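You operate a simulated robot arm through the tools that you are given. There is no shell and no other tool.

You run a simulated robot arm. Do the job below in one go: nothing can be reset, and whatever is moved stays where it is left.

## Task
Warm the green-banded mould at the heater, then turn it under the pot.
Fine: switch the mould heater off again; the other moulds stay cold.

Only the result counts: the job must be done as asked and must still hold three seconds after the hand-in. Knocking over, shifting, dropping, spilling or breaking anything else fails it.

## Robot
A 7-joint arm with a two-finger parallel gripper, fixed in place. Base frame: the origin is at the foot of the arm, x ahead of it, y to its left, z up. Units: mm, degrees, N and s.
With the tool pointing down near the work surface it reaches from about 280 to 680 mm from the base axis. Its first joint turns from -166.0 to 166.0 degrees. Payload 2.5 kg.
The TCP is the grasp point between the finger pads, 30 mm short of the fingertips. In the tool frame z runs along the fingers and y along their closing line. The gripper opens to 94 mm. The fingers are 28 mm wide and 10 mm thick; the gripper's body (50 by 96 mm) begins 55 mm behind the TCP.
Orientation is told as [roll, pitch, yaw] about the base's x, y, z axes, in that order, counted from this pose: with the fingers straight down and closing along the base's y, the tool's x points along the base's -x, its y along +y and its z along -z.

## Interface
- The arm moves only by the tool servo_tool. Its argument "rows" is one flat list of numbers, 7 for each row, row after row: the shift along the base's x, y, z in mm, then the turn, a rotation vector about the base's x, y, z in degrees, then the opening, from 0 (shut) to 1 (fully open). In form: [dx, dy, dz, wx, wy, wz, jaw, dx, dy, dz, wx, wy, wz, jaw, ...]. A call has 1 to 20 rows; each row shifts and turns the commanded pose from where the row before left it. A row lasts 0.2 s, in which the tool goes at most 50 mm and 8.6 degrees; a call with a longer step from one row to the next is refused whole, and so is a gripper value outside its range. A pose out of reach is approached as far as the arm can. The call stops where the force on the tool passes 40 N (or 10 N more than at its start, if that is more) or the arm is blocked; 0.2 s more then pass. The fingers move at their own pace (about 72 mm/s each) and stop on an object; they squeeze with about 35 N. The grip force told is the motor's: it shows also when the fingers shut on nothing. Time passes only in rows, and 0.2 s behind the last, so rows that do not move let the fingers close. It gives the time, the measured TCP pose, the force on the tool (base axes), the opening and the grip force at its end, in the units of the frame above (readings bear some noise), with the torque about the TCP (base axes, N m) and any sound that the robot's microphone picked up, and new pictures: "pictures" is both (left out), scene, wrist or none.
- Cameras (640 x 400 px; columns grow to the right, rows downward): "scene" is fixed at [400.3, -642.8, 679]; the picture's right is [1.00, 0.07, 0.00], its down [0.05, -0.64, -0.76] and it looks along [-0.06, 0.76, -0.64] (base axes); focal length 324 px, centre (320, 200). "wrist" rides on the gripper at [76, 14, -102] in the tool frame; the picture's right is [-0.18, 0.98, 0.00], its down [-0.75, -0.14, -0.64] and it looks along [-0.63, -0.12, 0.77] (tool axes); focal length 243 px, centre (320, 200). There is no depth. A picture from a camera that has moved, and an enlarged one, comes with that camera's place and axes in the base frame and with its lens. The place of the scene camera against the robot may be out by one fixed shift of up to 12 mm in any direction.
- close_up(camera, box): a new picture of the part [left, top, right, bottom] of that camera's present view, enlarged. No time passes.
- sign_off(): hands the job in; it is judged then, once.

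Places have to be worked out from the pictures, the camera data and where the tool is seen. Open the gripper and draw the arm clear of the work before you hand the job in, unless the task says otherwise.

The tools are called after ">>>" by a JSON object that holds its "method" and its "body". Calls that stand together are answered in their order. servo_tool: Moves the arm, as the interface text tells. Its arguments: {"type":"object","properties":{"rows":{"type":"array"},"pictures":{"type":"string","enum":["both","scene","wrist","none"]}},"required":["rows"]} The other tools are called the same way: close_up (camera, box) takes an enlarged picture of a part of a camera's view; sign_off () hands the job in.

At the start:

```text
t: 0.0
ee_pos: [347.0, -166.2, 443.0]
ee_rot: [-0.1, 0.0, 0.0]
wrist_force: [0.3, 0.2, 0.7]
moment: [0.03, -0.03, 0.0]
grip_width: 94.1
grip_force: 0.1
```

scene: 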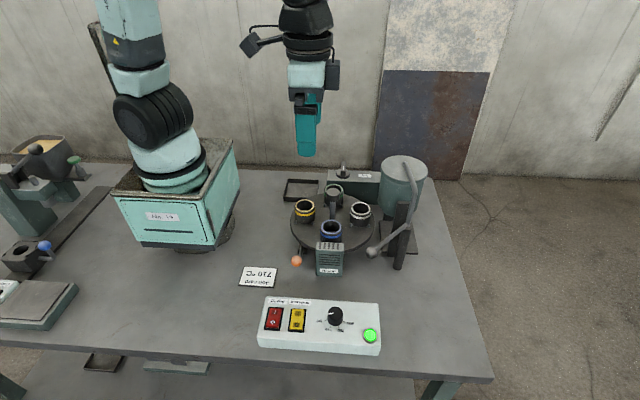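
wrist: 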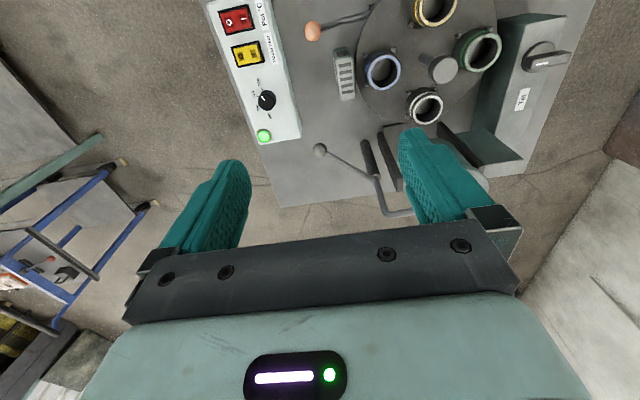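

I'll look more closely at the control panel and the turntable before moving anything.

>>> {"method": "close_up", "body": {"camera": "scene", "box": [230, 260, 400, 366]}}

>>> {"method": "close_up", "body": {"camera": "scene", "box": [270, 145, 446, 285]}}

>>> {"method": "close_up", "body": {"camera": "wrist", "box": [200, 0, 600, 250]}}

>>> {"method": "close_up", "body": {"camera": "scene", "box": [0, 120, 280, 340]}}

```text
3.76 times, centred on (315, 313) of scene
camera zoom: at [400.3, -642.8, 679.0], right [1.0, 0.07, 0.0], down [0.05, -0.64, -0.76], along [-0.06, 0.76, -0.64], focal length 1221 px, centre (339, -225)
```

zoom: 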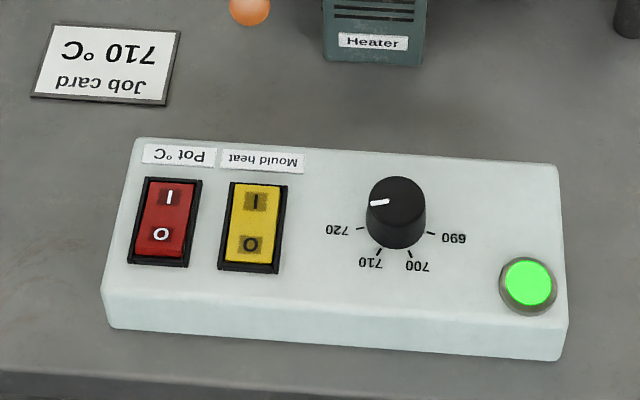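

```text
2.86 times, centred on (358, 215) of scene
camera zoom: at [400.3, -642.8, 679.0], right [1.0, 0.07, 0.0], down [0.05, -0.64, -0.76], along [-0.06, 0.76, -0.64], focal length 926 px, centre (211, 157)
```

zoom: 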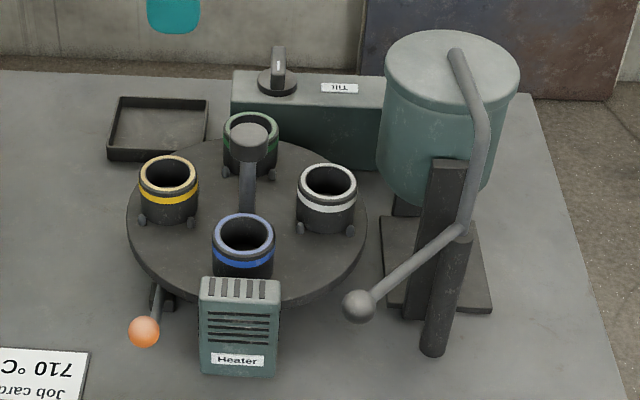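

```text
1.60 times, centred on (400, 125) of wrist
camera zoom: at [270.7, -151.2, 545.0], right [0.18, 0.98, 0.0], down [0.75, -0.14, 0.64], along [0.63, -0.12, -0.77], focal length 388 px, centre (192, 320)
```

zoom: 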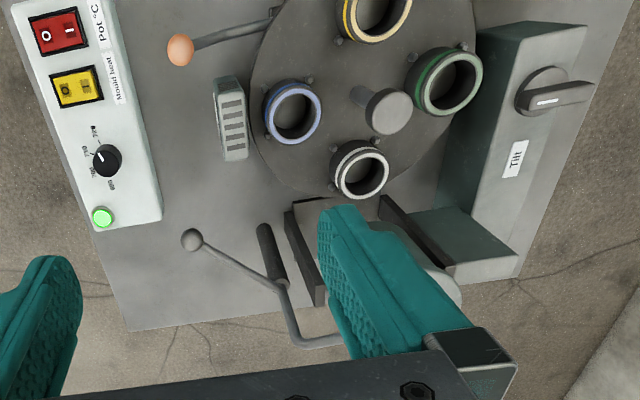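

```text
1.82 times, centred on (140, 230) of scene
camera zoom: at [400.3, -642.8, 679.0], right [1.0, 0.07, 0.0], down [0.05, -0.64, -0.76], along [-0.06, 0.76, -0.64], focal length 590 px, centre (647, 146)
```

zoom: 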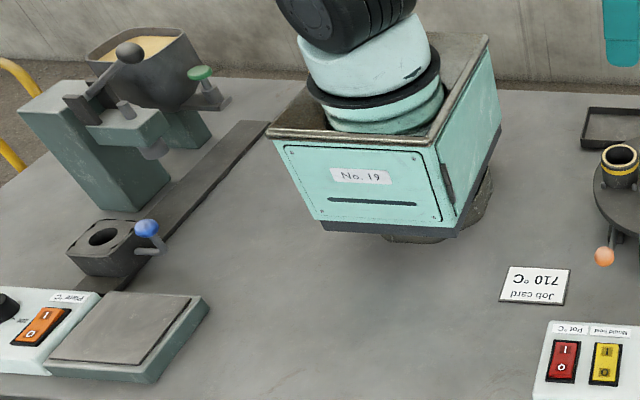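

The panel has a yellow "Mould heat" rocker. The turntable has blue at the heater (front), green at the back, and an orange-knobbed lever at front left. I'll swing the wrist camera round for a lower view of the lever, heater and rockers, staying well above everything.

>>> {"method": "servo_tool", "body": {"rows": [-4.3, -7.2, -13, 0, 0, 8.2, 1, -4.3, -7.2, -13, 0, 0, 8.2, 1, -4.3, -7.2, -13, 0, 0, 8.2, 1, -4.3, -7.2, -13, 0, 0, 8.2, 1, -4.3, -7.2, -13, 0, 0, 8.2, 1, -4.3, -7.2, -13, 0, 0, 8.2, 1, -4.3, -7.2, -13, 0, 0, 8.2, 1, -4.3, -7.2, -13, 0, 0, 8.2, 1, -4.3, -7.2, -13, 0, 0, 8.2, 1, -4.3, -7.2, -13, 0, 0, 8.2, 1, -4.3, -7.2, -13, 0, 0, 8.0, 1]}}

```text
t: 2.4
ee_pos: [300.2, -245.8, 297.8]
ee_rot: [0.0, 0.1, 90.0]
wrist_force: [-0.4, 0.1, -1.2]
moment: [0.01, -0.02, 0.0]
grip_width: 93.9
grip_force: 0.0
camera wrist: at [285.8, -321.3, 401.9], right [-0.98, 0.18, 0.0], down [0.14, 0.75, 0.64], along [0.12, 0.63, -0.77], focal length 243 px, centre (320, 200)
```

scene: 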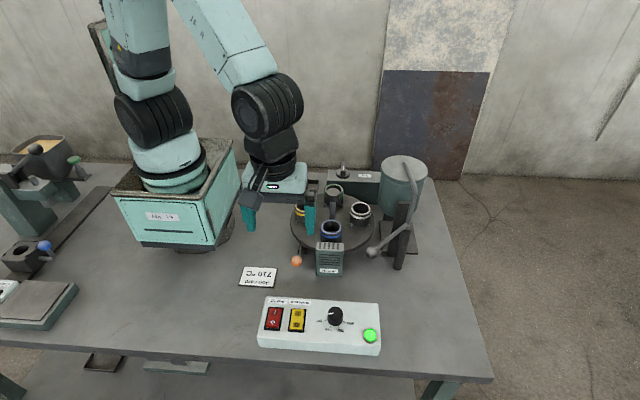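
wrist: 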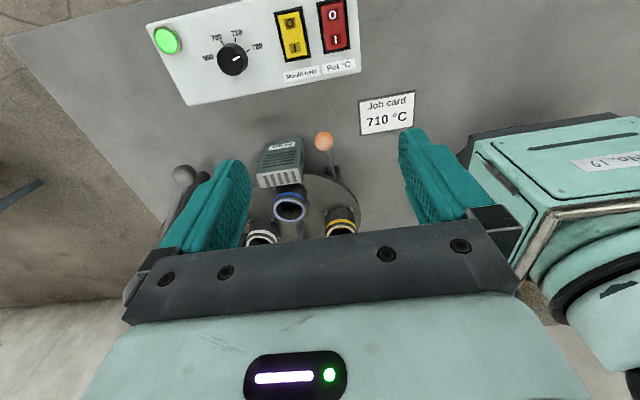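

The wrist view now shows the panel, heater, and lever. I'll enlarge these parts.

>>> {"method": "close_up", "body": {"camera": "wrist", "box": [140, 0, 380, 110]}}

>>> {"method": "close_up", "body": {"camera": "wrist", "box": [160, 110, 420, 260]}}

```text
2.67 times, centred on (260, 55) of wrist
camera zoom: at [285.8, -321.3, 401.9], right [-0.98, 0.18, 0.0], down [0.14, 0.75, 0.64], along [0.12, 0.63, -0.77], focal length 647 px, centre (480, 587)
```

zoom: 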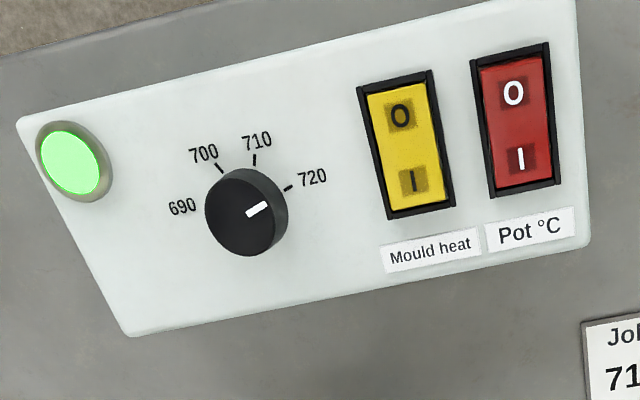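

```text
2.46 times, centred on (290, 185) of wrist
camera zoom: at [285.8, -321.3, 401.9], right [-0.98, 0.18, 0.0], down [0.14, 0.75, 0.64], along [0.12, 0.63, -0.77], focal length 597 px, centre (394, 237)
```

zoom: 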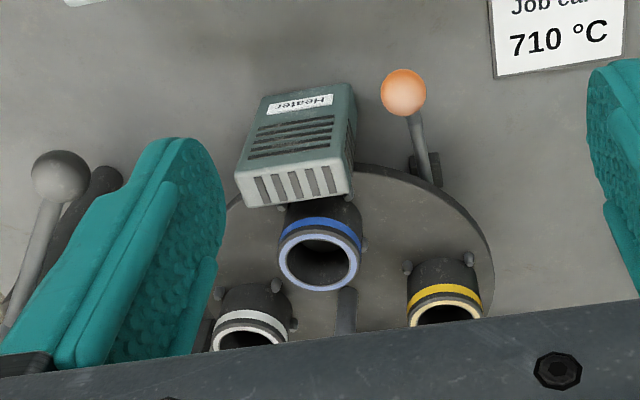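

The rocker positions aren't obvious from straight above, so I'll get a lower, closer side view of the panel, looking along +x. I estimate the yellow rocker at about (325, -291, 55).

>>> {"method": "servo_tool", "body": {"rows": [-5.3, -2.7, -12.5, 0, 0, -8.2, 1, -5.3, -2.7, -12.5, 0, 0, -8.2, 1, -5.3, -2.7, -12.5, 0, 0, -8.2, 1, -5.3, -2.7, -12.5, 0, 0, -8.2, 1, -5.3, -2.7, -12.5, 0, 0, -8.2, 1, -5.3, -2.7, -12.5, 0, 0, -8.2, 1, -5.3, -2.7, -12.5, 0, 0, -8.2, 1, -5.3, -2.7, -12.5, 0, 0, -8.2, 1, -5.3, -2.7, -12.5, 0, 0, -8.2, 1, -5.3, -2.7, -12.5, 0, 0, -8.2, 1, -5.3, -2.7, -12.5, 0, 0, -8.0, 1]}}

```text
t: 4.8
ee_pos: [242.2, -274.0, 162.6]
ee_rot: [-0.1, 0.0, -0.2]
wrist_force: [0.4, 0.2, -0.7]
moment: [-0.01, 0.02, -0.01]
grip_width: 94.1
grip_force: 0.0
camera wrist: at [165.1, -259.6, 264.1], right [0.19, 0.98, 0.0], down [0.75, -0.14, 0.64], along [0.63, -0.12, -0.77], focal length 243 px, centre (320, 200)
```

scene: 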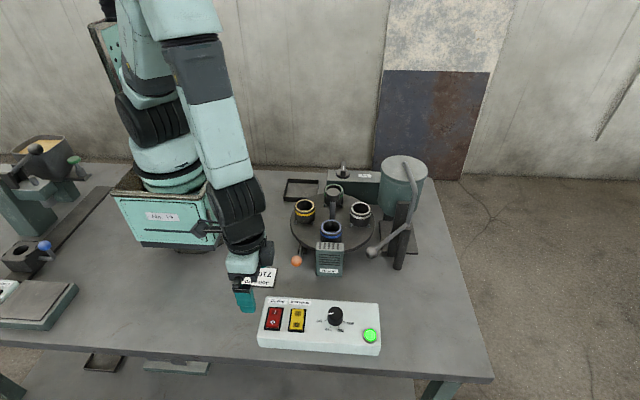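
wrist: 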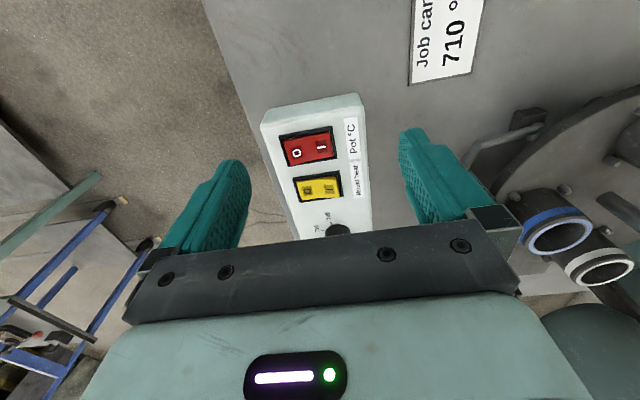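

>>> {"method": "close_up", "body": {"camera": "wrist", "box": [260, 110, 380, 220]}}

>>> {"method": "close_up", "body": {"camera": "scene", "box": [255, 295, 320, 340]}}

>>> {"method": "close_up", "body": {"camera": "wrist", "box": [440, 90, 640, 300]}}

```text
3.64 times, centred on (320, 165) of wrist
camera zoom: at [165.1, -259.6, 264.1], right [0.19, 0.98, 0.0], down [0.75, -0.14, 0.64], along [0.63, -0.12, -0.77], focal length 882 px, centre (320, 327)
```

zoom: 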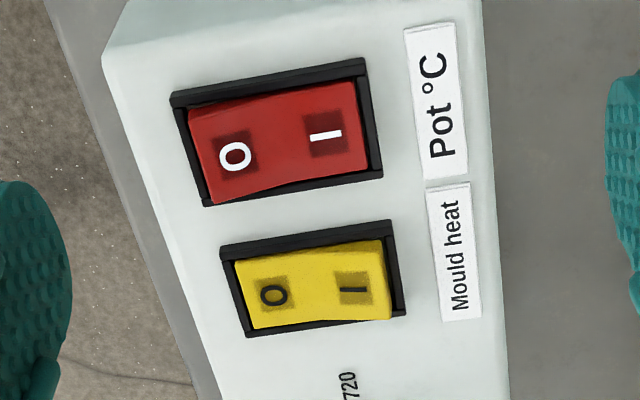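

```text
8.89 times, centred on (288, 318) of scene
camera zoom: at [400.3, -642.8, 679.0], right [1.0, 0.07, 0.0], down [0.05, -0.64, -0.76], along [-0.06, 0.76, -0.64], focal length 2882 px, centre (609, -844)
```

zoom: 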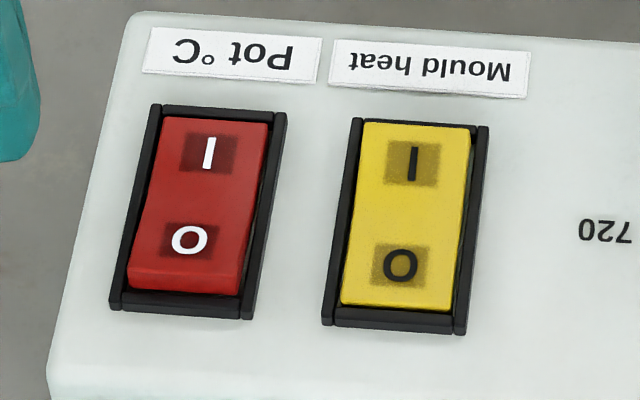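

```text
1.90 times, centred on (540, 195) of wrist
camera zoom: at [165.1, -259.6, 264.1], right [0.19, 0.98, 0.0], down [0.75, -0.14, 0.64], along [0.63, -0.12, -0.77], focal length 462 px, centre (-99, 210)
```

zoom: 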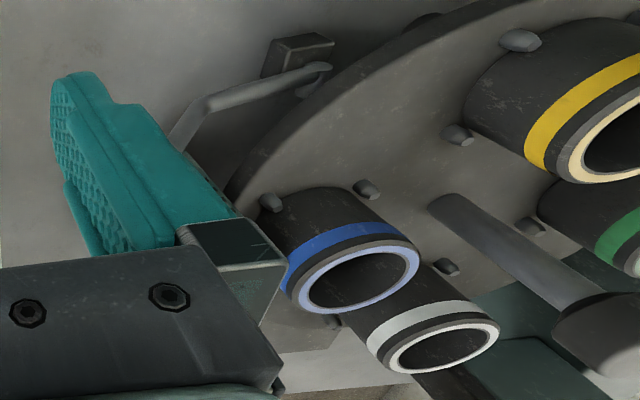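

The yellow rocker's "I" end is raised, so mould heat is off; the red rocker is on. Next I'll check how the orange lever relates to the disc.

>>> {"method": "close_up", "body": {"camera": "scene", "box": [280, 205, 350, 280]}}

>>> {"method": "close_up", "body": {"camera": "scene", "box": [315, 165, 435, 275]}}

```text
5.33 times, centred on (315, 242) of scene
camera zoom: at [400.3, -642.8, 679.0], right [1.0, 0.07, 0.0], down [0.05, -0.64, -0.76], along [-0.06, 0.76, -0.64], focal length 1729 px, centre (347, -27)
```

zoom: 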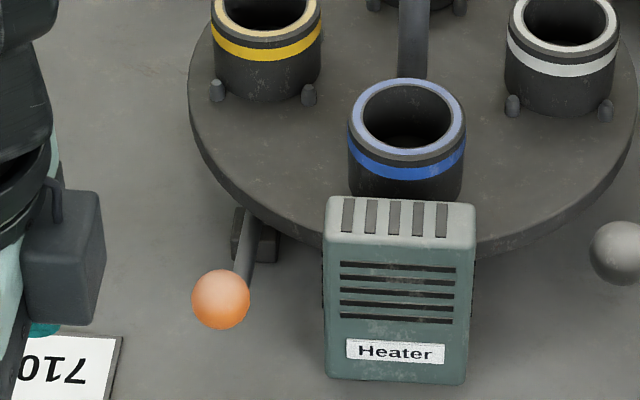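

```text
3.64 times, centred on (375, 220) of scene
camera zoom: at [400.3, -642.8, 679.0], right [1.0, 0.07, 0.0], down [0.05, -0.64, -0.76], along [-0.06, 0.76, -0.64], focal length 1179 px, centre (120, 127)
```

zoom: 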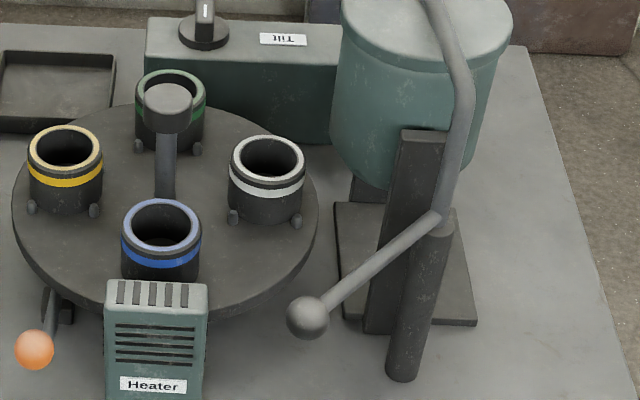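

The lever pivots on a small block by the disc's rim, and the disc also has a central post with a cap. I'll move the wrist camera over to look at the lever mechanism from the front left.

>>> {"method": "servo_tool", "body": {"rows": [1.5, 16, -4, 0, 0, 7.5, 1, 1.5, 16, -4, 0, 0, 7.5, 1, 1.5, 16, -4, 0, 0, 7.5, 1, 1.5, 16, -4, 0, 0, 7.5, 1, 1.5, 16, -4, 0, 0, 7.5, 1, 1.5, 16, -4, 0, 0, 7.5, 1]}}

>>> {"method": "close_up", "body": {"camera": "wrist", "box": [180, 60, 460, 235]}}

```text
t: 6.2
ee_pos: [250.3, -178.8, 137.8]
ee_rot: [0.0, 0.0, 45.0]
wrist_force: [-0.5, 0.1, 0.3]
moment: [-0.02, 0.02, 0.02]
grip_width: 94.1
grip_force: 0.1
camera wrist: at [185.8, -221.9, 240.6], right [-0.57, 0.82, 0.0], down [0.63, 0.43, 0.64], along [0.53, 0.36, -0.77], focal length 243 px, centre (320, 200)
```

scene: 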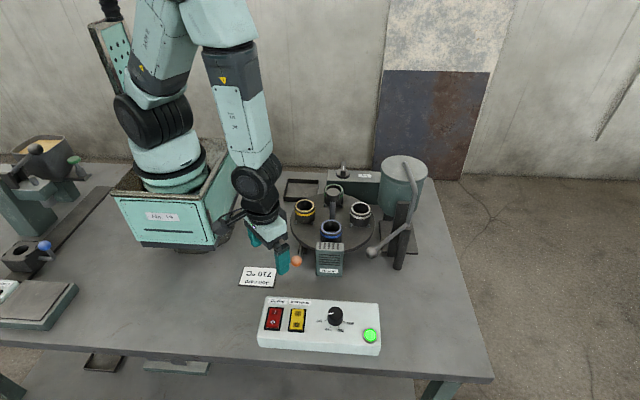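
wrist: 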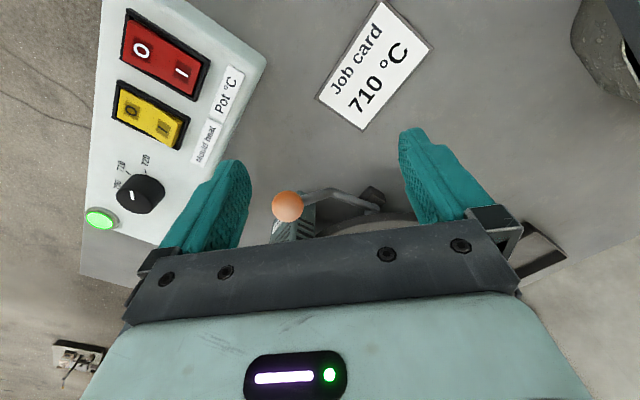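

```text
2.29 times, centred on (320, 148) of wrist
camera zoom: at [185.8, -221.9, 240.6], right [-0.57, 0.82, 0.0], down [0.63, 0.43, 0.64], along [0.53, 0.36, -0.77], focal length 555 px, centre (320, 320)
```

zoom: 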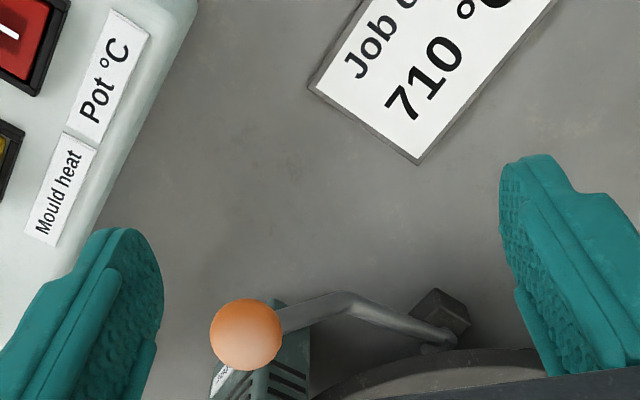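

Triangulating from both cameras, the lever's knob is at about (308, -169, 93). Its pivot block is near (304, -67, 20), so the lever runs along -y rather than radially. I'll get one more view from the -x side, at a safe height.

>>> {"method": "servo_tool", "body": {"rows": [0, 0, 30, 0, 0, 0, 1, 1, 14, 0, 0, 0, -7.5, 1, 1, 14, 0, 0, 0, -7.5, 1, 2, 14, 0, 0, 0, -7.5, 1, 2, 14, 0, 0, 0, -7.5, 1, 2, 14, 0, 0, 0, -7.5, 1, 2, 6, 0, 0, 0, -7.5, 1, 0, 0, -25, 0, 0, 0, 1, 0, 0, -25, 0, 0, 0, 1]}}

>>> {"method": "close_up", "body": {"camera": "wrist", "box": [220, 60, 500, 235]}}

```text
t: 8.2
ee_pos: [259.8, -103.1, 118.0]
ee_rot: [0.0, 0.0, -0.1]
wrist_force: [-0.4, -0.7, 1.1]
moment: [0.02, 0.0, -0.02]
grip_width: 94.0
grip_force: 0.1
camera wrist: at [184.3, -88.1, 220.2], right [0.19, 0.98, 0.0], down [0.75, -0.14, 0.64], along [0.63, -0.12, -0.77], focal length 243 px, centre (320, 200)
```

scene: 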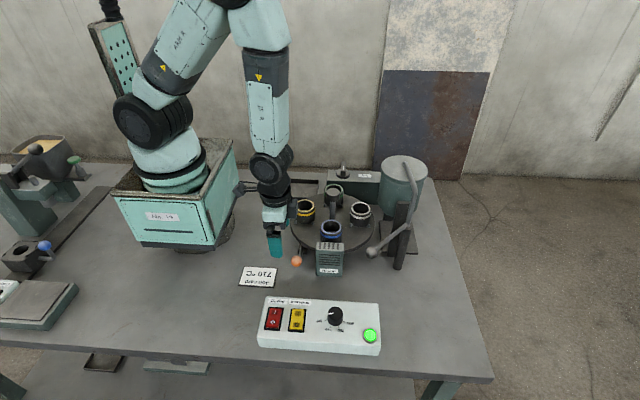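
wrist: 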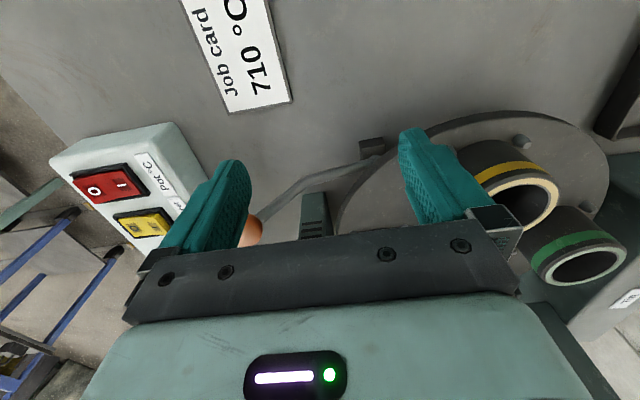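

```text
2.29 times, centred on (360, 148) of wrist
camera zoom: at [184.3, -88.1, 220.2], right [0.19, 0.98, 0.0], down [0.75, -0.14, 0.64], along [0.63, -0.12, -0.77], focal length 555 px, centre (229, 320)
```

zoom: 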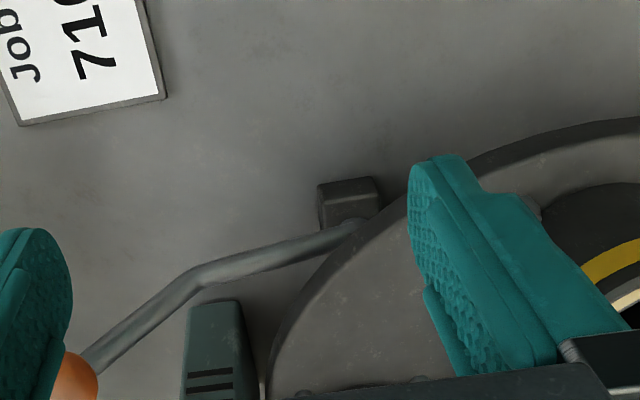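

The rod ends on a pivot right at the disc rim, and the rest of the lever is clear around the knob. I'll grip the orange knob from above with the fingers closing along x, approaching from height.

>>> {"method": "servo_tool", "body": {"rows": [0, 0, 40, 0, 0, 0, 0.6, 0, 0, 40, 0, 0, 0, 0.6, 4, -6, 0, 0, 0, 8.2, 0.6, 4, -6, 0, 0, 0, 8.2, 0.6, 4, -6, 0, 0, 0, 8.2, 0.6, 4, -6, 0, 0, 0, 8.2, 0.6, 4, -6, 0, 0, 0, 8.2, 0.6, 4, -6, 0, 0, 0, 8.2, 0.6, 4, -6, 0, 0, 0, 8.2, 0.6, 5, -6, 0, 0, 0, 8.2, 0.6, 5, -6, 0, 0, 0, 8.2, 0.6, 5, -6, 0, 0, 0, 8.2, 0.6, 5, -6, 0, 0, 0, 8.1, 0.6, 0, 0, -30, 0, 0, 0, 0.6]}}

>>> {"method": "close_up", "body": {"camera": "scene", "box": [260, 180, 380, 290]}}

```text
t: 11.2
ee_pos: [308.4, -167.9, 167.3]
ee_rot: [0.0, 0.0, 90.1]
wrist_force: [0.2, -0.6, 0.4]
moment: [0.02, 0.0, 0.0]
grip_width: 56.3
grip_force: 0.0
camera wrist: at [294.6, -244.4, 270.4], right [-0.98, 0.18, 0.0], down [0.14, 0.75, 0.64], along [0.12, 0.63, -0.77], focal length 243 px, centre (320, 200)
```

scene: 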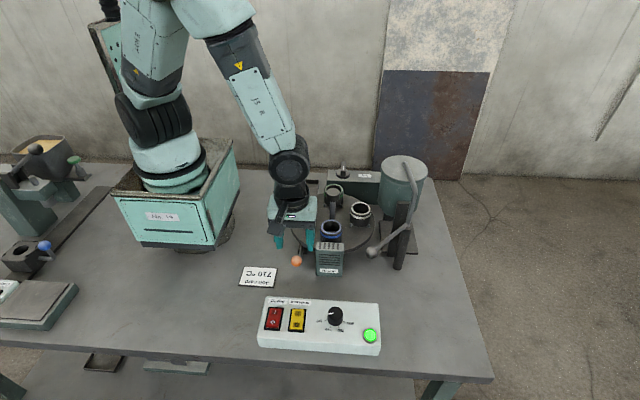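
wrist: 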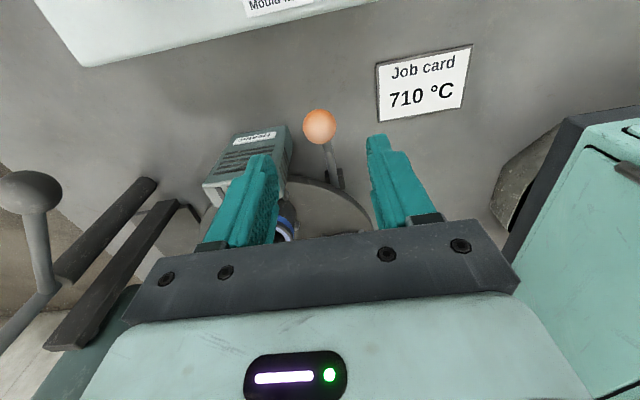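

```text
3.64 times, centred on (320, 235) of scene
camera zoom: at [400.3, -642.8, 679.0], right [1.0, 0.07, 0.0], down [0.05, -0.64, -0.76], along [-0.06, 0.76, -0.64], focal length 1179 px, centre (320, 73)
```

zoom: 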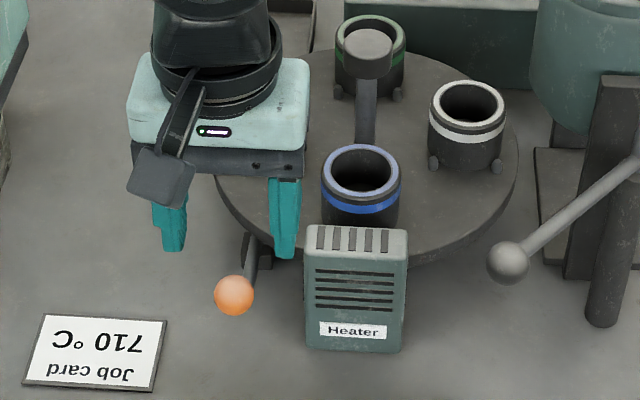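

The knob lines up at (309, -170, 93), directly below the fingers. I'll descend onto it and close.

>>> {"method": "servo_tool", "body": {"rows": [0, -2, -20, 0, 0, 0, 0.6, 0, 0, -20, 0, 0, 0, 0.6, 0, 0, -18, 0, 0, 0, 0.6, 0, 0, -15, 0, 0, 0, 0.6, 0, 0, 0, 0, 0, 0, 0.0, 0, 0, 0, 0, 0, 0, 0.0, 0, 0, 0, 0, 0, 0, 0.0]}}

>>> {"method": "close_up", "body": {"camera": "scene", "box": [260, 180, 380, 290]}}

```text
t: 12.8
ee_pos: [308.8, -171.7, 94.6]
ee_rot: [0.0, 0.0, 90.0]
wrist_force: [0.5, -0.4, -6.8]
moment: [-0.63, 0.01, 0.02]
grip_width: 25.2
grip_force: 44.9
camera wrist: at [294.4, -246.8, 197.3], right [-0.98, 0.18, 0.0], down [0.14, 0.75, 0.64], along [0.12, 0.63, -0.77], focal length 243 px, centre (320, 200)
```

scene: 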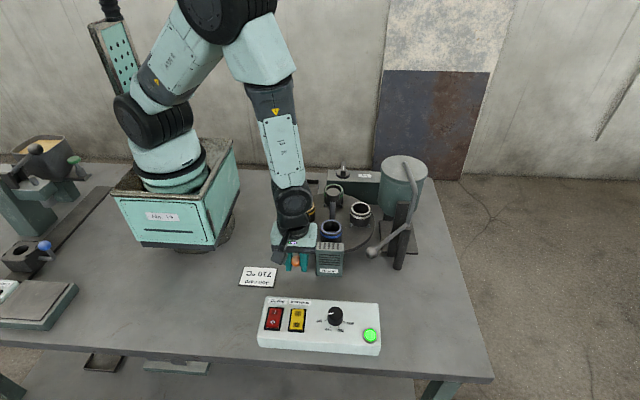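
wrist: 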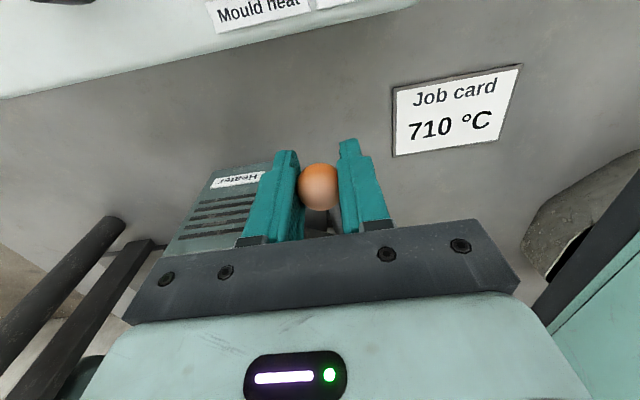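

```text
3.64 times, centred on (320, 235) of scene
camera zoom: at [400.3, -642.8, 679.0], right [1.0, 0.07, 0.0], down [0.05, -0.64, -0.76], along [-0.06, 0.76, -0.64], focal length 1179 px, centre (320, 73)
```

zoom: 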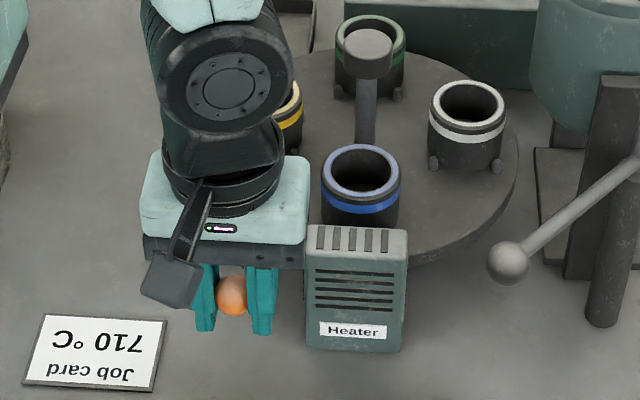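

The knob is gripped (25 mm ball), with about -7 N in z already, so it resists vertically. I'll test small motions, first slightly up then back, to see which way the lever is free.

>>> {"method": "servo_tool", "body": {"rows": [0, 0, 3, 0, 0, 0, 0, 0, 0, 3, 0, 0, 0, 0], "pictures": "none"}}

>>> {"method": "servo_tool", "body": {"rows": [0, 0, -3, 0, 0, 0, 0, 0, 0, -3, 0, 0, 0, 0, 0, 0, -4, 0, 0, 0, 0], "pictures": "none"}}

```text
t: 13.2
ee_pos: [309.0, -170.7, 94.9]
ee_rot: [0.0, -0.1, 89.9]
wrist_force: [2.3, -3.4, -12.8]
moment: [0.66, -0.11, -0.03]
grip_width: 25.3
grip_force: 44.6
stopped in row 1: the force on the tool passed its limit at 46 N (the readings are from after the stop); the commanded pose is now the measured one
```

```text
t: 14.0
ee_pos: [308.7, -174.8, 85.5]
ee_rot: [0.1, 0.2, 89.8]
wrist_force: [-2.8, -28.0, 20.7]
moment: [0.49, 0.01, -0.02]
grip_width: 25.4
grip_force: 45.3
```

Up is blocked, while down moves the knob along an arc (down and outward), with some spring force. I'll follow that arc a little further and look at what it does to the disc.

>>> {"method": "servo_tool", "body": {"rows": [0, -3, -4, 0, 0, 0, 0, 0, -2.5, -4, 0, 0, 0, 0, 0, -2, -4, 0, 0, 0, 0]}}

>>> {"method": "close_up", "body": {"camera": "scene", "box": [260, 180, 380, 290]}}

```text
t: 14.8
ee_pos: [309.0, -175.5, 72.7]
ee_rot: [0.0, -0.3, 90.2]
wrist_force: [-1.6, -4.6, 12.1]
moment: [1.06, -0.06, 0.01]
grip_width: 25.4
grip_force: 45.5
camera wrist: at [294.7, -252.8, 175.6], right [-0.98, 0.18, 0.0], down [0.14, 0.75, 0.65], along [0.12, 0.64, -0.76], focal length 243 px, centre (320, 200)
```

scene: 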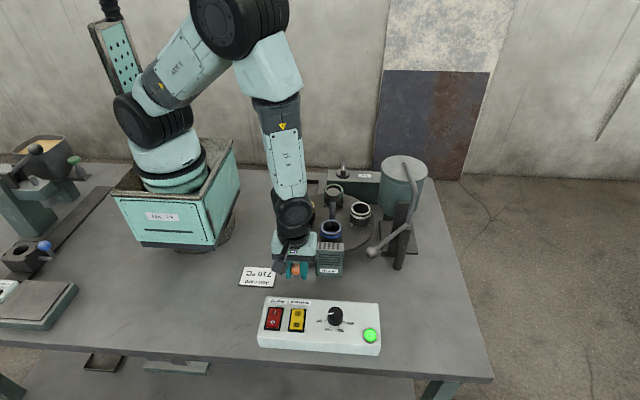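
wrist: 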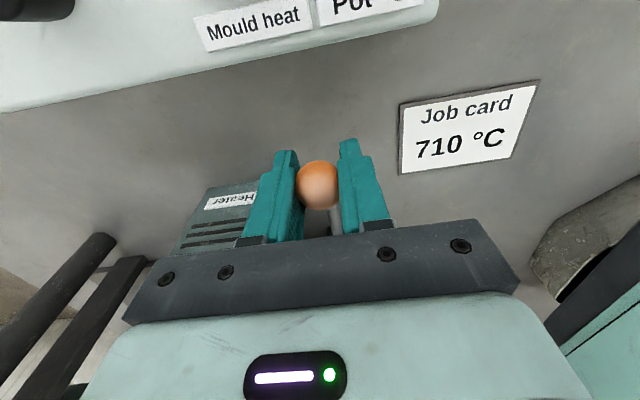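

```text
3.64 times, centred on (320, 235) of scene
camera zoom: at [400.3, -642.8, 679.0], right [1.0, 0.07, 0.0], down [0.05, -0.64, -0.76], along [-0.06, 0.76, -0.64], focal length 1179 px, centre (320, 73)
```

zoom: 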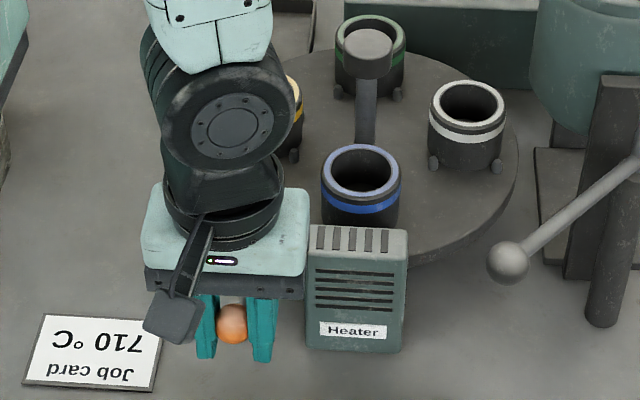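

The disc has not moved and the resistance has dropped, so the lever looks like a latch or a pump handle. From the arc, its pivot height is about z = 61. I'll follow it further down.

>>> {"method": "servo_tool", "body": {"rows": [0, 1.5, -4, 0, 0, 0, 0, 0, 0.5, -4, 0, 0, 0, 0, 0, 0, -4, 0, 0, 0, 0], "pictures": "none"}}

>>> {"method": "close_up", "body": {"camera": "scene", "box": [260, 180, 380, 290]}}

```text
t: 15.8
ee_pos: [308.7, -179.6, 61.7]
ee_rot: [0.1, 0.2, 89.9]
wrist_force: [-1.0, -0.4, 1.3]
moment: [0.24, -0.04, -0.01]
grip_width: 25.5
grip_force: 45.1
stopped in row 3: the force on the tool passed its limit at 40 N (the readings are from after the stop); the commanded pose is now the measured one
```

```text
3.64 times, centred on (320, 235) of scene
camera zoom: at [400.3, -642.8, 679.0], right [1.0, 0.07, 0.0], down [0.05, -0.64, -0.76], along [-0.06, 0.76, -0.64], focal length 1179 px, centre (320, 73)
```

zoom: 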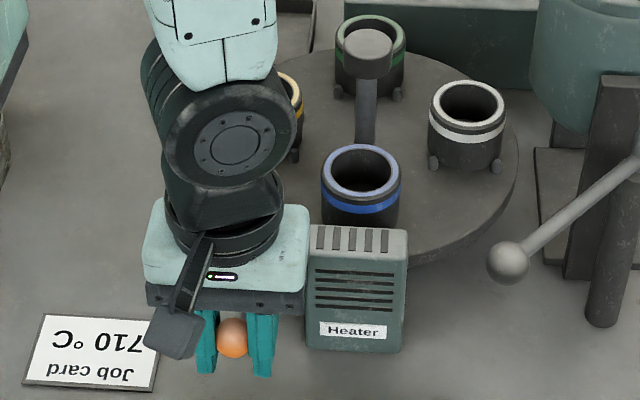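

It stopped at (−179.6, 61.7) with little residual force. That could be the end stop or a slight arc mismatch, so I'll try a bit further with more outward motion.

>>> {"method": "servo_tool", "body": {"rows": [0, -1, -3, 0, 0, 0, 0, 0, -1, -3, 0, 0, 0, 0, 0, -1, -3, 0, 0, 0, 0], "pictures": "none"}}

```text
t: 16.6
ee_pos: [309.8, -181.9, 51.6]
ee_rot: [0.0, 0.3, 89.8]
wrist_force: [-0.7, -0.4, 8.1]
moment: [1.08, -0.05, -0.06]
grip_width: 25.4
grip_force: 44.8
```

The lever keeps following an arc (pivot near z = 45), and my fingertips are still about 20 mm above the table. I'll continue down a little with a picture.

>>> {"method": "servo_tool", "body": {"rows": [0, -0.3, -3, 0, 0, 0, 0, 0, -0.2, -3, 0, 0, 0, 0, 0, 0, -3, 0, 0, 0, 0]}}

>>> {"method": "close_up", "body": {"camera": "scene", "box": [260, 180, 380, 290]}}

```text
t: 17.4
ee_pos: [309.5, -185.0, 43.3]
ee_rot: [-0.1, 0.3, 89.9]
wrist_force: [-6.6, -1.5, 37.8]
moment: [-0.13, 0.0, 0.04]
grip_width: 25.1
grip_force: 45.1
camera wrist: at [294.2, -258.9, 147.2], right [-0.98, 0.19, 0.0], down [0.14, 0.76, 0.64], along [0.12, 0.63, -0.77], focal length 243 px, centre (320, 200)
```

scene: 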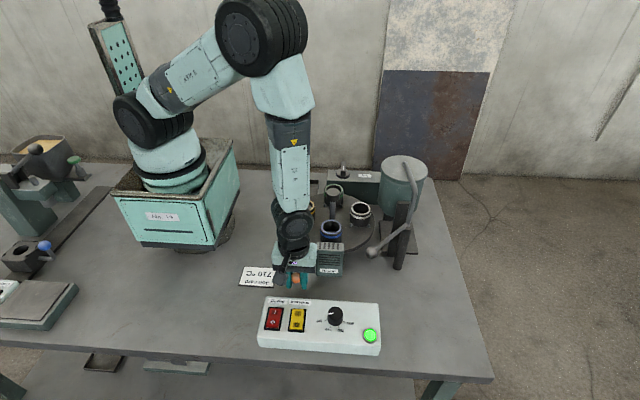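
wrist: 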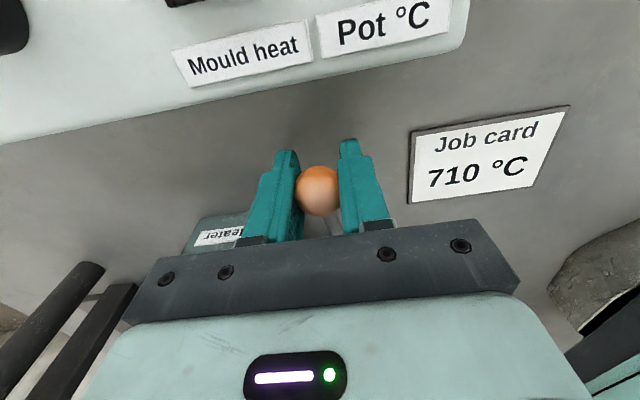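

```text
3.64 times, centred on (320, 235) of scene
camera zoom: at [400.3, -642.8, 679.0], right [1.0, 0.07, 0.0], down [0.05, -0.64, -0.76], along [-0.06, 0.76, -0.64], focal length 1179 px, centre (320, 73)
```

zoom: 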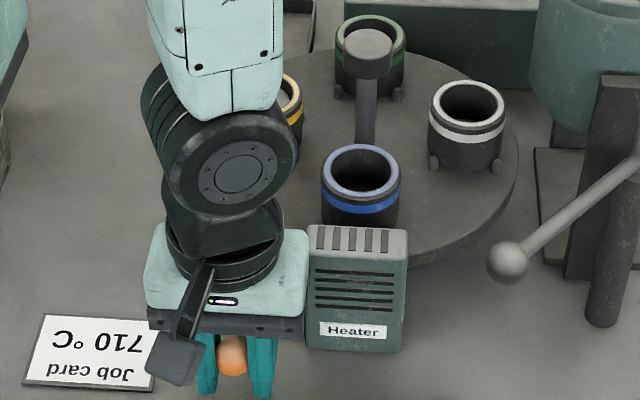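

Force rose to 38 N at z ≈ 43, which looks like the end stop; the disc is still in place. I'll ease off, open the fingers and see whether the lever stays down.

>>> {"method": "servo_tool", "body": {"rows": [0, 0, 2, 0, 0, 0, 0, 0, 0, 0, 0, 0, 0, 0.25, 0, 0, 0, 0, 0, 0, 0.4, 0, 0, 0, 0, 0, 0, 0.5]}}

>>> {"method": "close_up", "body": {"camera": "scene", "box": [260, 180, 380, 290]}}

```text
t: 18.4
ee_pos: [309.1, -182.7, 44.4]
ee_rot: [-0.1, 0.2, 89.9]
wrist_force: [-0.7, -0.2, 0.6]
moment: [-0.01, -0.05, 0.01]
grip_width: 47.0
grip_force: 0.0
camera wrist: at [294.1, -258.3, 148.5], right [-0.98, 0.19, 0.0], down [0.14, 0.76, 0.64], along [0.12, 0.63, -0.77], focal length 243 px, centre (320, 200)
```

scene: 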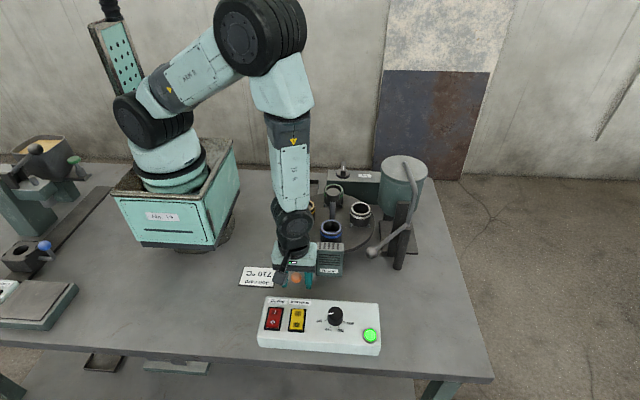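
wrist: 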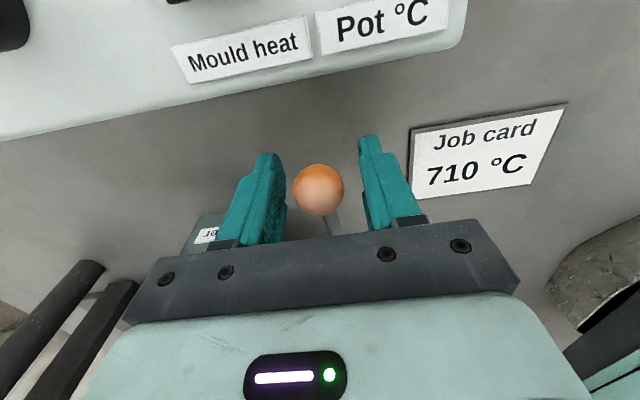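

```text
3.64 times, centred on (320, 235) of scene
camera zoom: at [400.3, -642.8, 679.0], right [1.0, 0.07, 0.0], down [0.05, -0.64, -0.76], along [-0.06, 0.76, -0.64], focal length 1179 px, centre (320, 73)
```

zoom: 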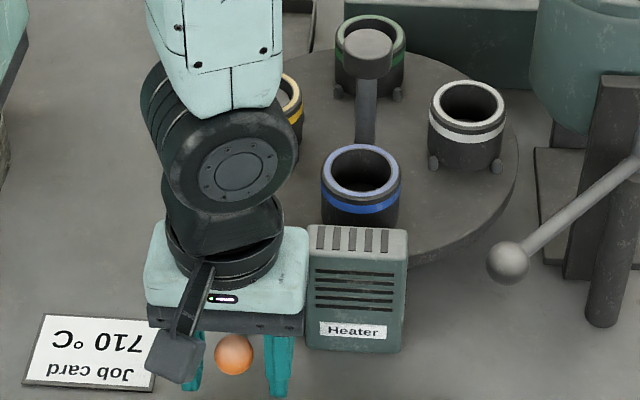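

The knob stays down when released, so it's a two-position latch. I'll lift straight up clear of it and look again.

>>> {"method": "servo_tool", "body": {"rows": [0, 0, 25, 0, 0, 0, 0.5, 0, 0, 40, 0, 0, 0, 0.5, 0, 0, 40, 0, 0, 0, 0.5, 0, 0, 40, 0, 0, 0, 0.5]}}

>>> {"method": "close_up", "body": {"camera": "scene", "box": [260, 180, 380, 290]}}

>>> {"method": "close_up", "body": {"camera": "wrist", "box": [180, 60, 460, 235]}}

```text
t: 19.4
ee_pos: [308.4, -183.4, 191.5]
ee_rot: [0.1, 0.2, 89.9]
wrist_force: [-1.1, 0.6, 0.4]
moment: [0.02, -0.02, -0.02]
grip_width: 47.0
grip_force: 0.1
camera wrist: at [294.0, -259.0, 293.8], right [-0.98, 0.19, 0.0], down [0.14, 0.76, 0.64], along [0.12, 0.63, -0.77], focal length 243 px, centre (320, 200)
```

scene: 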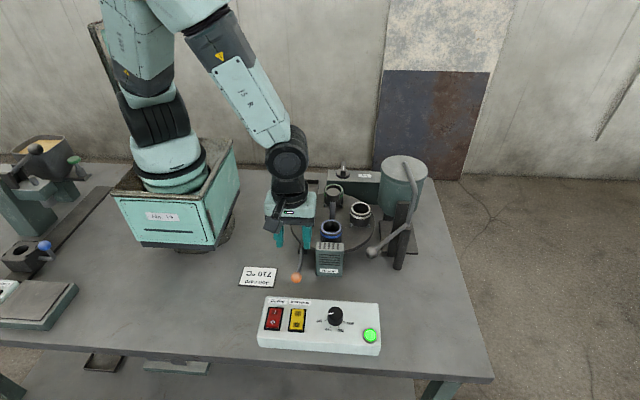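
wrist: 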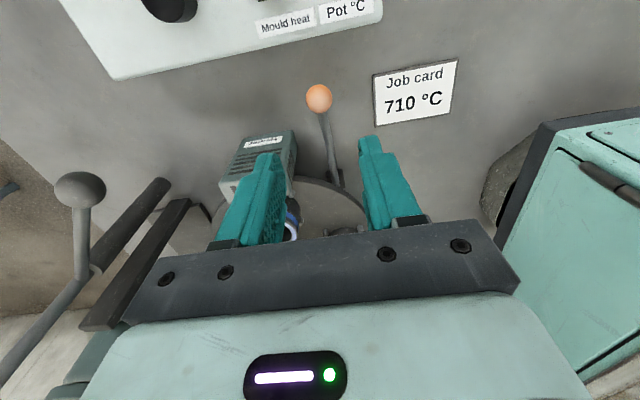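

```text
3.64 times, centred on (320, 235) of scene
camera zoom: at [400.3, -642.8, 679.0], right [1.0, 0.07, 0.0], down [0.05, -0.64, -0.76], along [-0.06, 0.76, -0.64], focal length 1179 px, centre (320, 73)
```

zoom: 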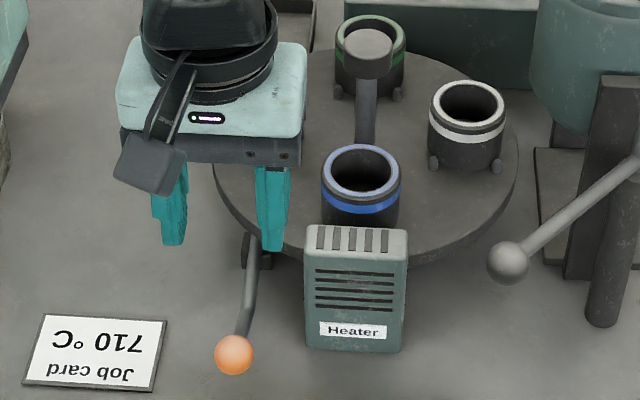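

```text
2.29 times, centred on (320, 148) of wrist
camera zoom: at [294.0, -259.0, 293.8], right [-0.98, 0.19, 0.0], down [0.14, 0.76, 0.64], along [0.12, 0.63, -0.77], focal length 555 px, centre (320, 320)
```

zoom: 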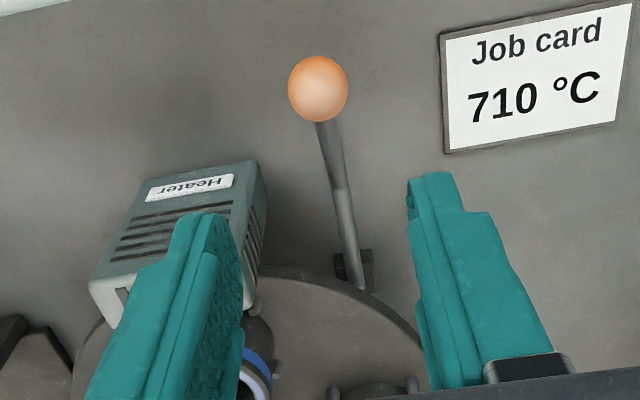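

The lever remains at its lower position, presumably unlatched. The central post's cap triangulates to about (381, 3, 162), with a diameter of about 36 mm. I'll rise and move above it to refine that before gripping.

>>> {"method": "servo_tool", "body": {"rows": [0, 0, 35, 0, 0, 0, 0.8, 0, 0, 35, 0, 0, 0, 0.8, 12, 31, 0, 0, 0, 0, 0.8, 12, 31, 0, 0, 0, 0, 0.8, 12, 31, 0, 0, 0, 0, 0.8, 12, 31, 0, 0, 0, 0, 0.8, 12, 31, 0, 0, 0, 0, 0.8, 13, 31, 0, 0, 0, 0, 0.8, 0, 0, 0, 0, 0, 0, 0.8]}}

>>> {"method": "close_up", "body": {"camera": "scene", "box": [260, 130, 420, 280]}}

>>> {"method": "close_up", "body": {"camera": "wrist", "box": [180, 60, 460, 235]}}

```text
t: 21.4
ee_pos: [384.0, 2.4, 261.0]
ee_rot: [0.0, 0.2, 89.8]
wrist_force: [-0.3, 0.9, -0.4]
moment: [0.03, -0.04, -0.01]
grip_width: 75.2
grip_force: 0.0
camera wrist: at [368.4, -72.3, 363.6], right [-0.98, 0.19, 0.0], down [0.14, 0.76, 0.64], along [0.12, 0.63, -0.77], focal length 243 px, centre (320, 200)
```

scene: 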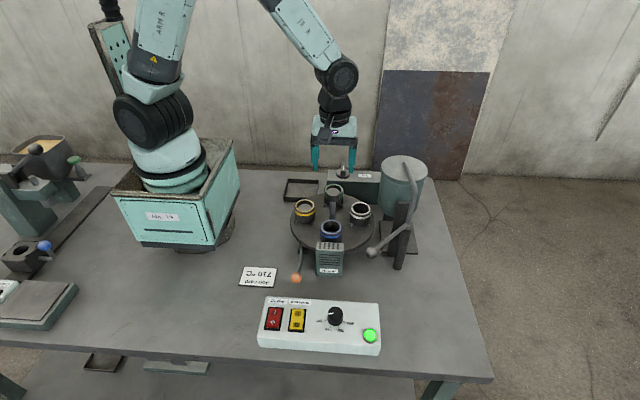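
wrist: 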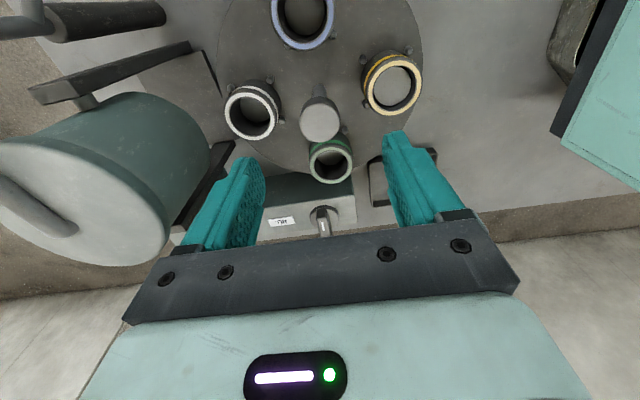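

```text
2.67 times, centred on (340, 205) of scene
camera zoom: at [400.3, -642.8, 679.0], right [1.0, 0.07, 0.0], down [0.05, -0.64, -0.76], along [-0.06, 0.76, -0.64], focal length 865 px, centre (267, 187)
```

zoom: 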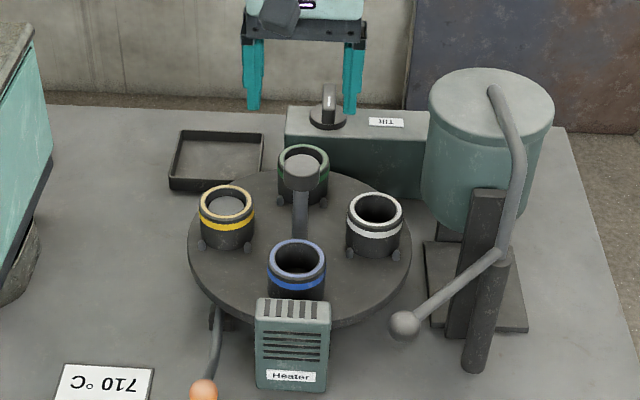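

```text
2.29 times, centred on (320, 148) of wrist
camera zoom: at [368.4, -72.3, 363.6], right [-0.98, 0.19, 0.0], down [0.14, 0.76, 0.64], along [0.12, 0.63, -0.77], focal length 555 px, centre (320, 320)
```

zoom: 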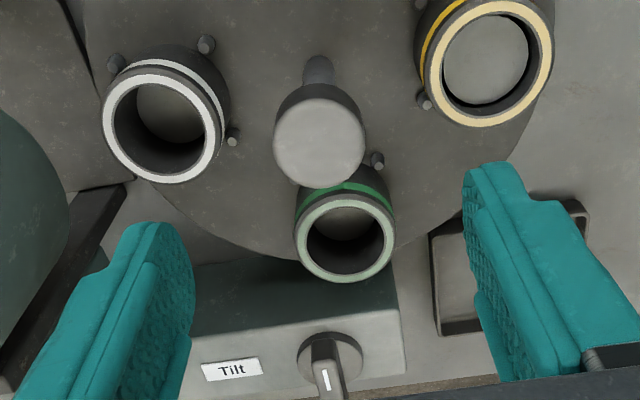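

The cap is roughly centred at x ≈ 384, with y somewhere between 2 and 8. I'll descend part way, with the fingers straddling it, to measure better.

>>> {"method": "servo_tool", "body": {"rows": [0, 0, -30, 0, 0, 0, 0.8, 0, 0, -30, 0, 0, 0, 0.8, 0, 0, -10, 0, 0, 0, 0.8]}}

>>> {"method": "close_up", "body": {"camera": "wrist", "box": [180, 60, 460, 235]}}

>>> {"method": "close_up", "body": {"camera": "scene", "box": [280, 130, 400, 230]}}

```text
t: 22.2
ee_pos: [382.7, 3.9, 190.0]
ee_rot: [0.0, 0.2, 89.9]
wrist_force: [-0.1, 0.1, -1.1]
moment: [0.01, -0.03, 0.02]
grip_width: 75.1
grip_force: 0.0
camera wrist: at [367.7, -72.1, 293.2], right [-0.98, 0.19, 0.0], down [0.14, 0.76, 0.64], along [0.12, 0.63, -0.77], focal length 243 px, centre (320, 200)
```

scene: 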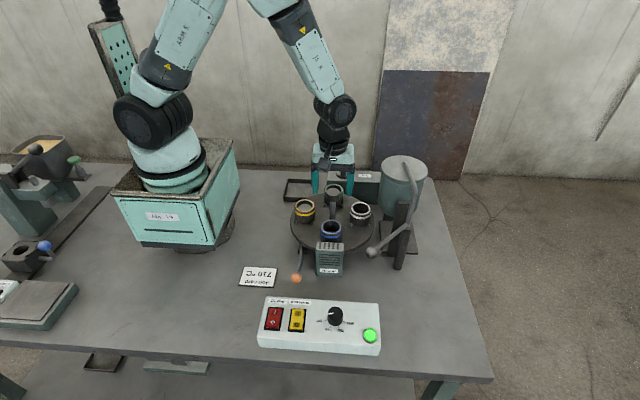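
wrist: 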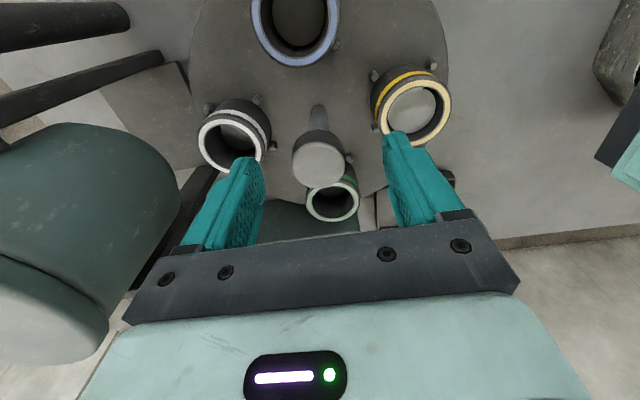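

```text
2.29 times, centred on (320, 148) of wrist
camera zoom: at [367.7, -72.1, 293.2], right [-0.98, 0.19, 0.0], down [0.14, 0.76, 0.64], along [0.12, 0.63, -0.77], focal length 555 px, centre (320, 320)
```

zoom: 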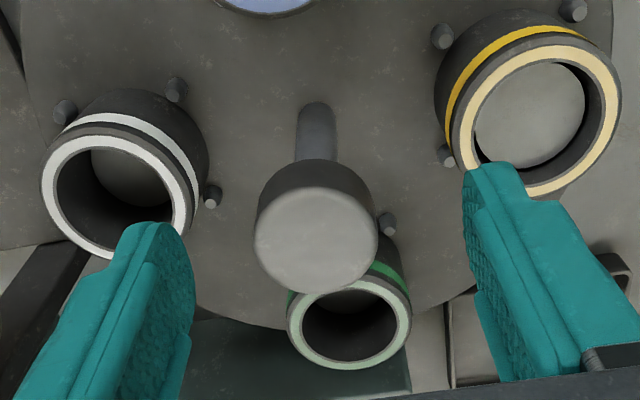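

```text
4.00 times, centred on (340, 180) of scene
camera zoom: at [400.3, -642.8, 679.0], right [1.0, 0.07, 0.0], down [0.05, -0.64, -0.76], along [-0.06, 0.76, -0.64], focal length 1297 px, centre (240, 280)
```

zoom: 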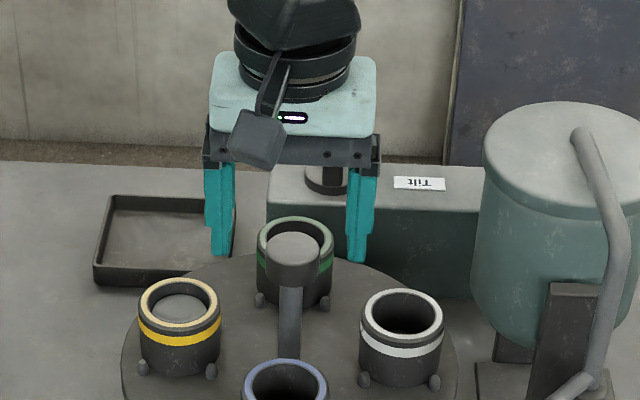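

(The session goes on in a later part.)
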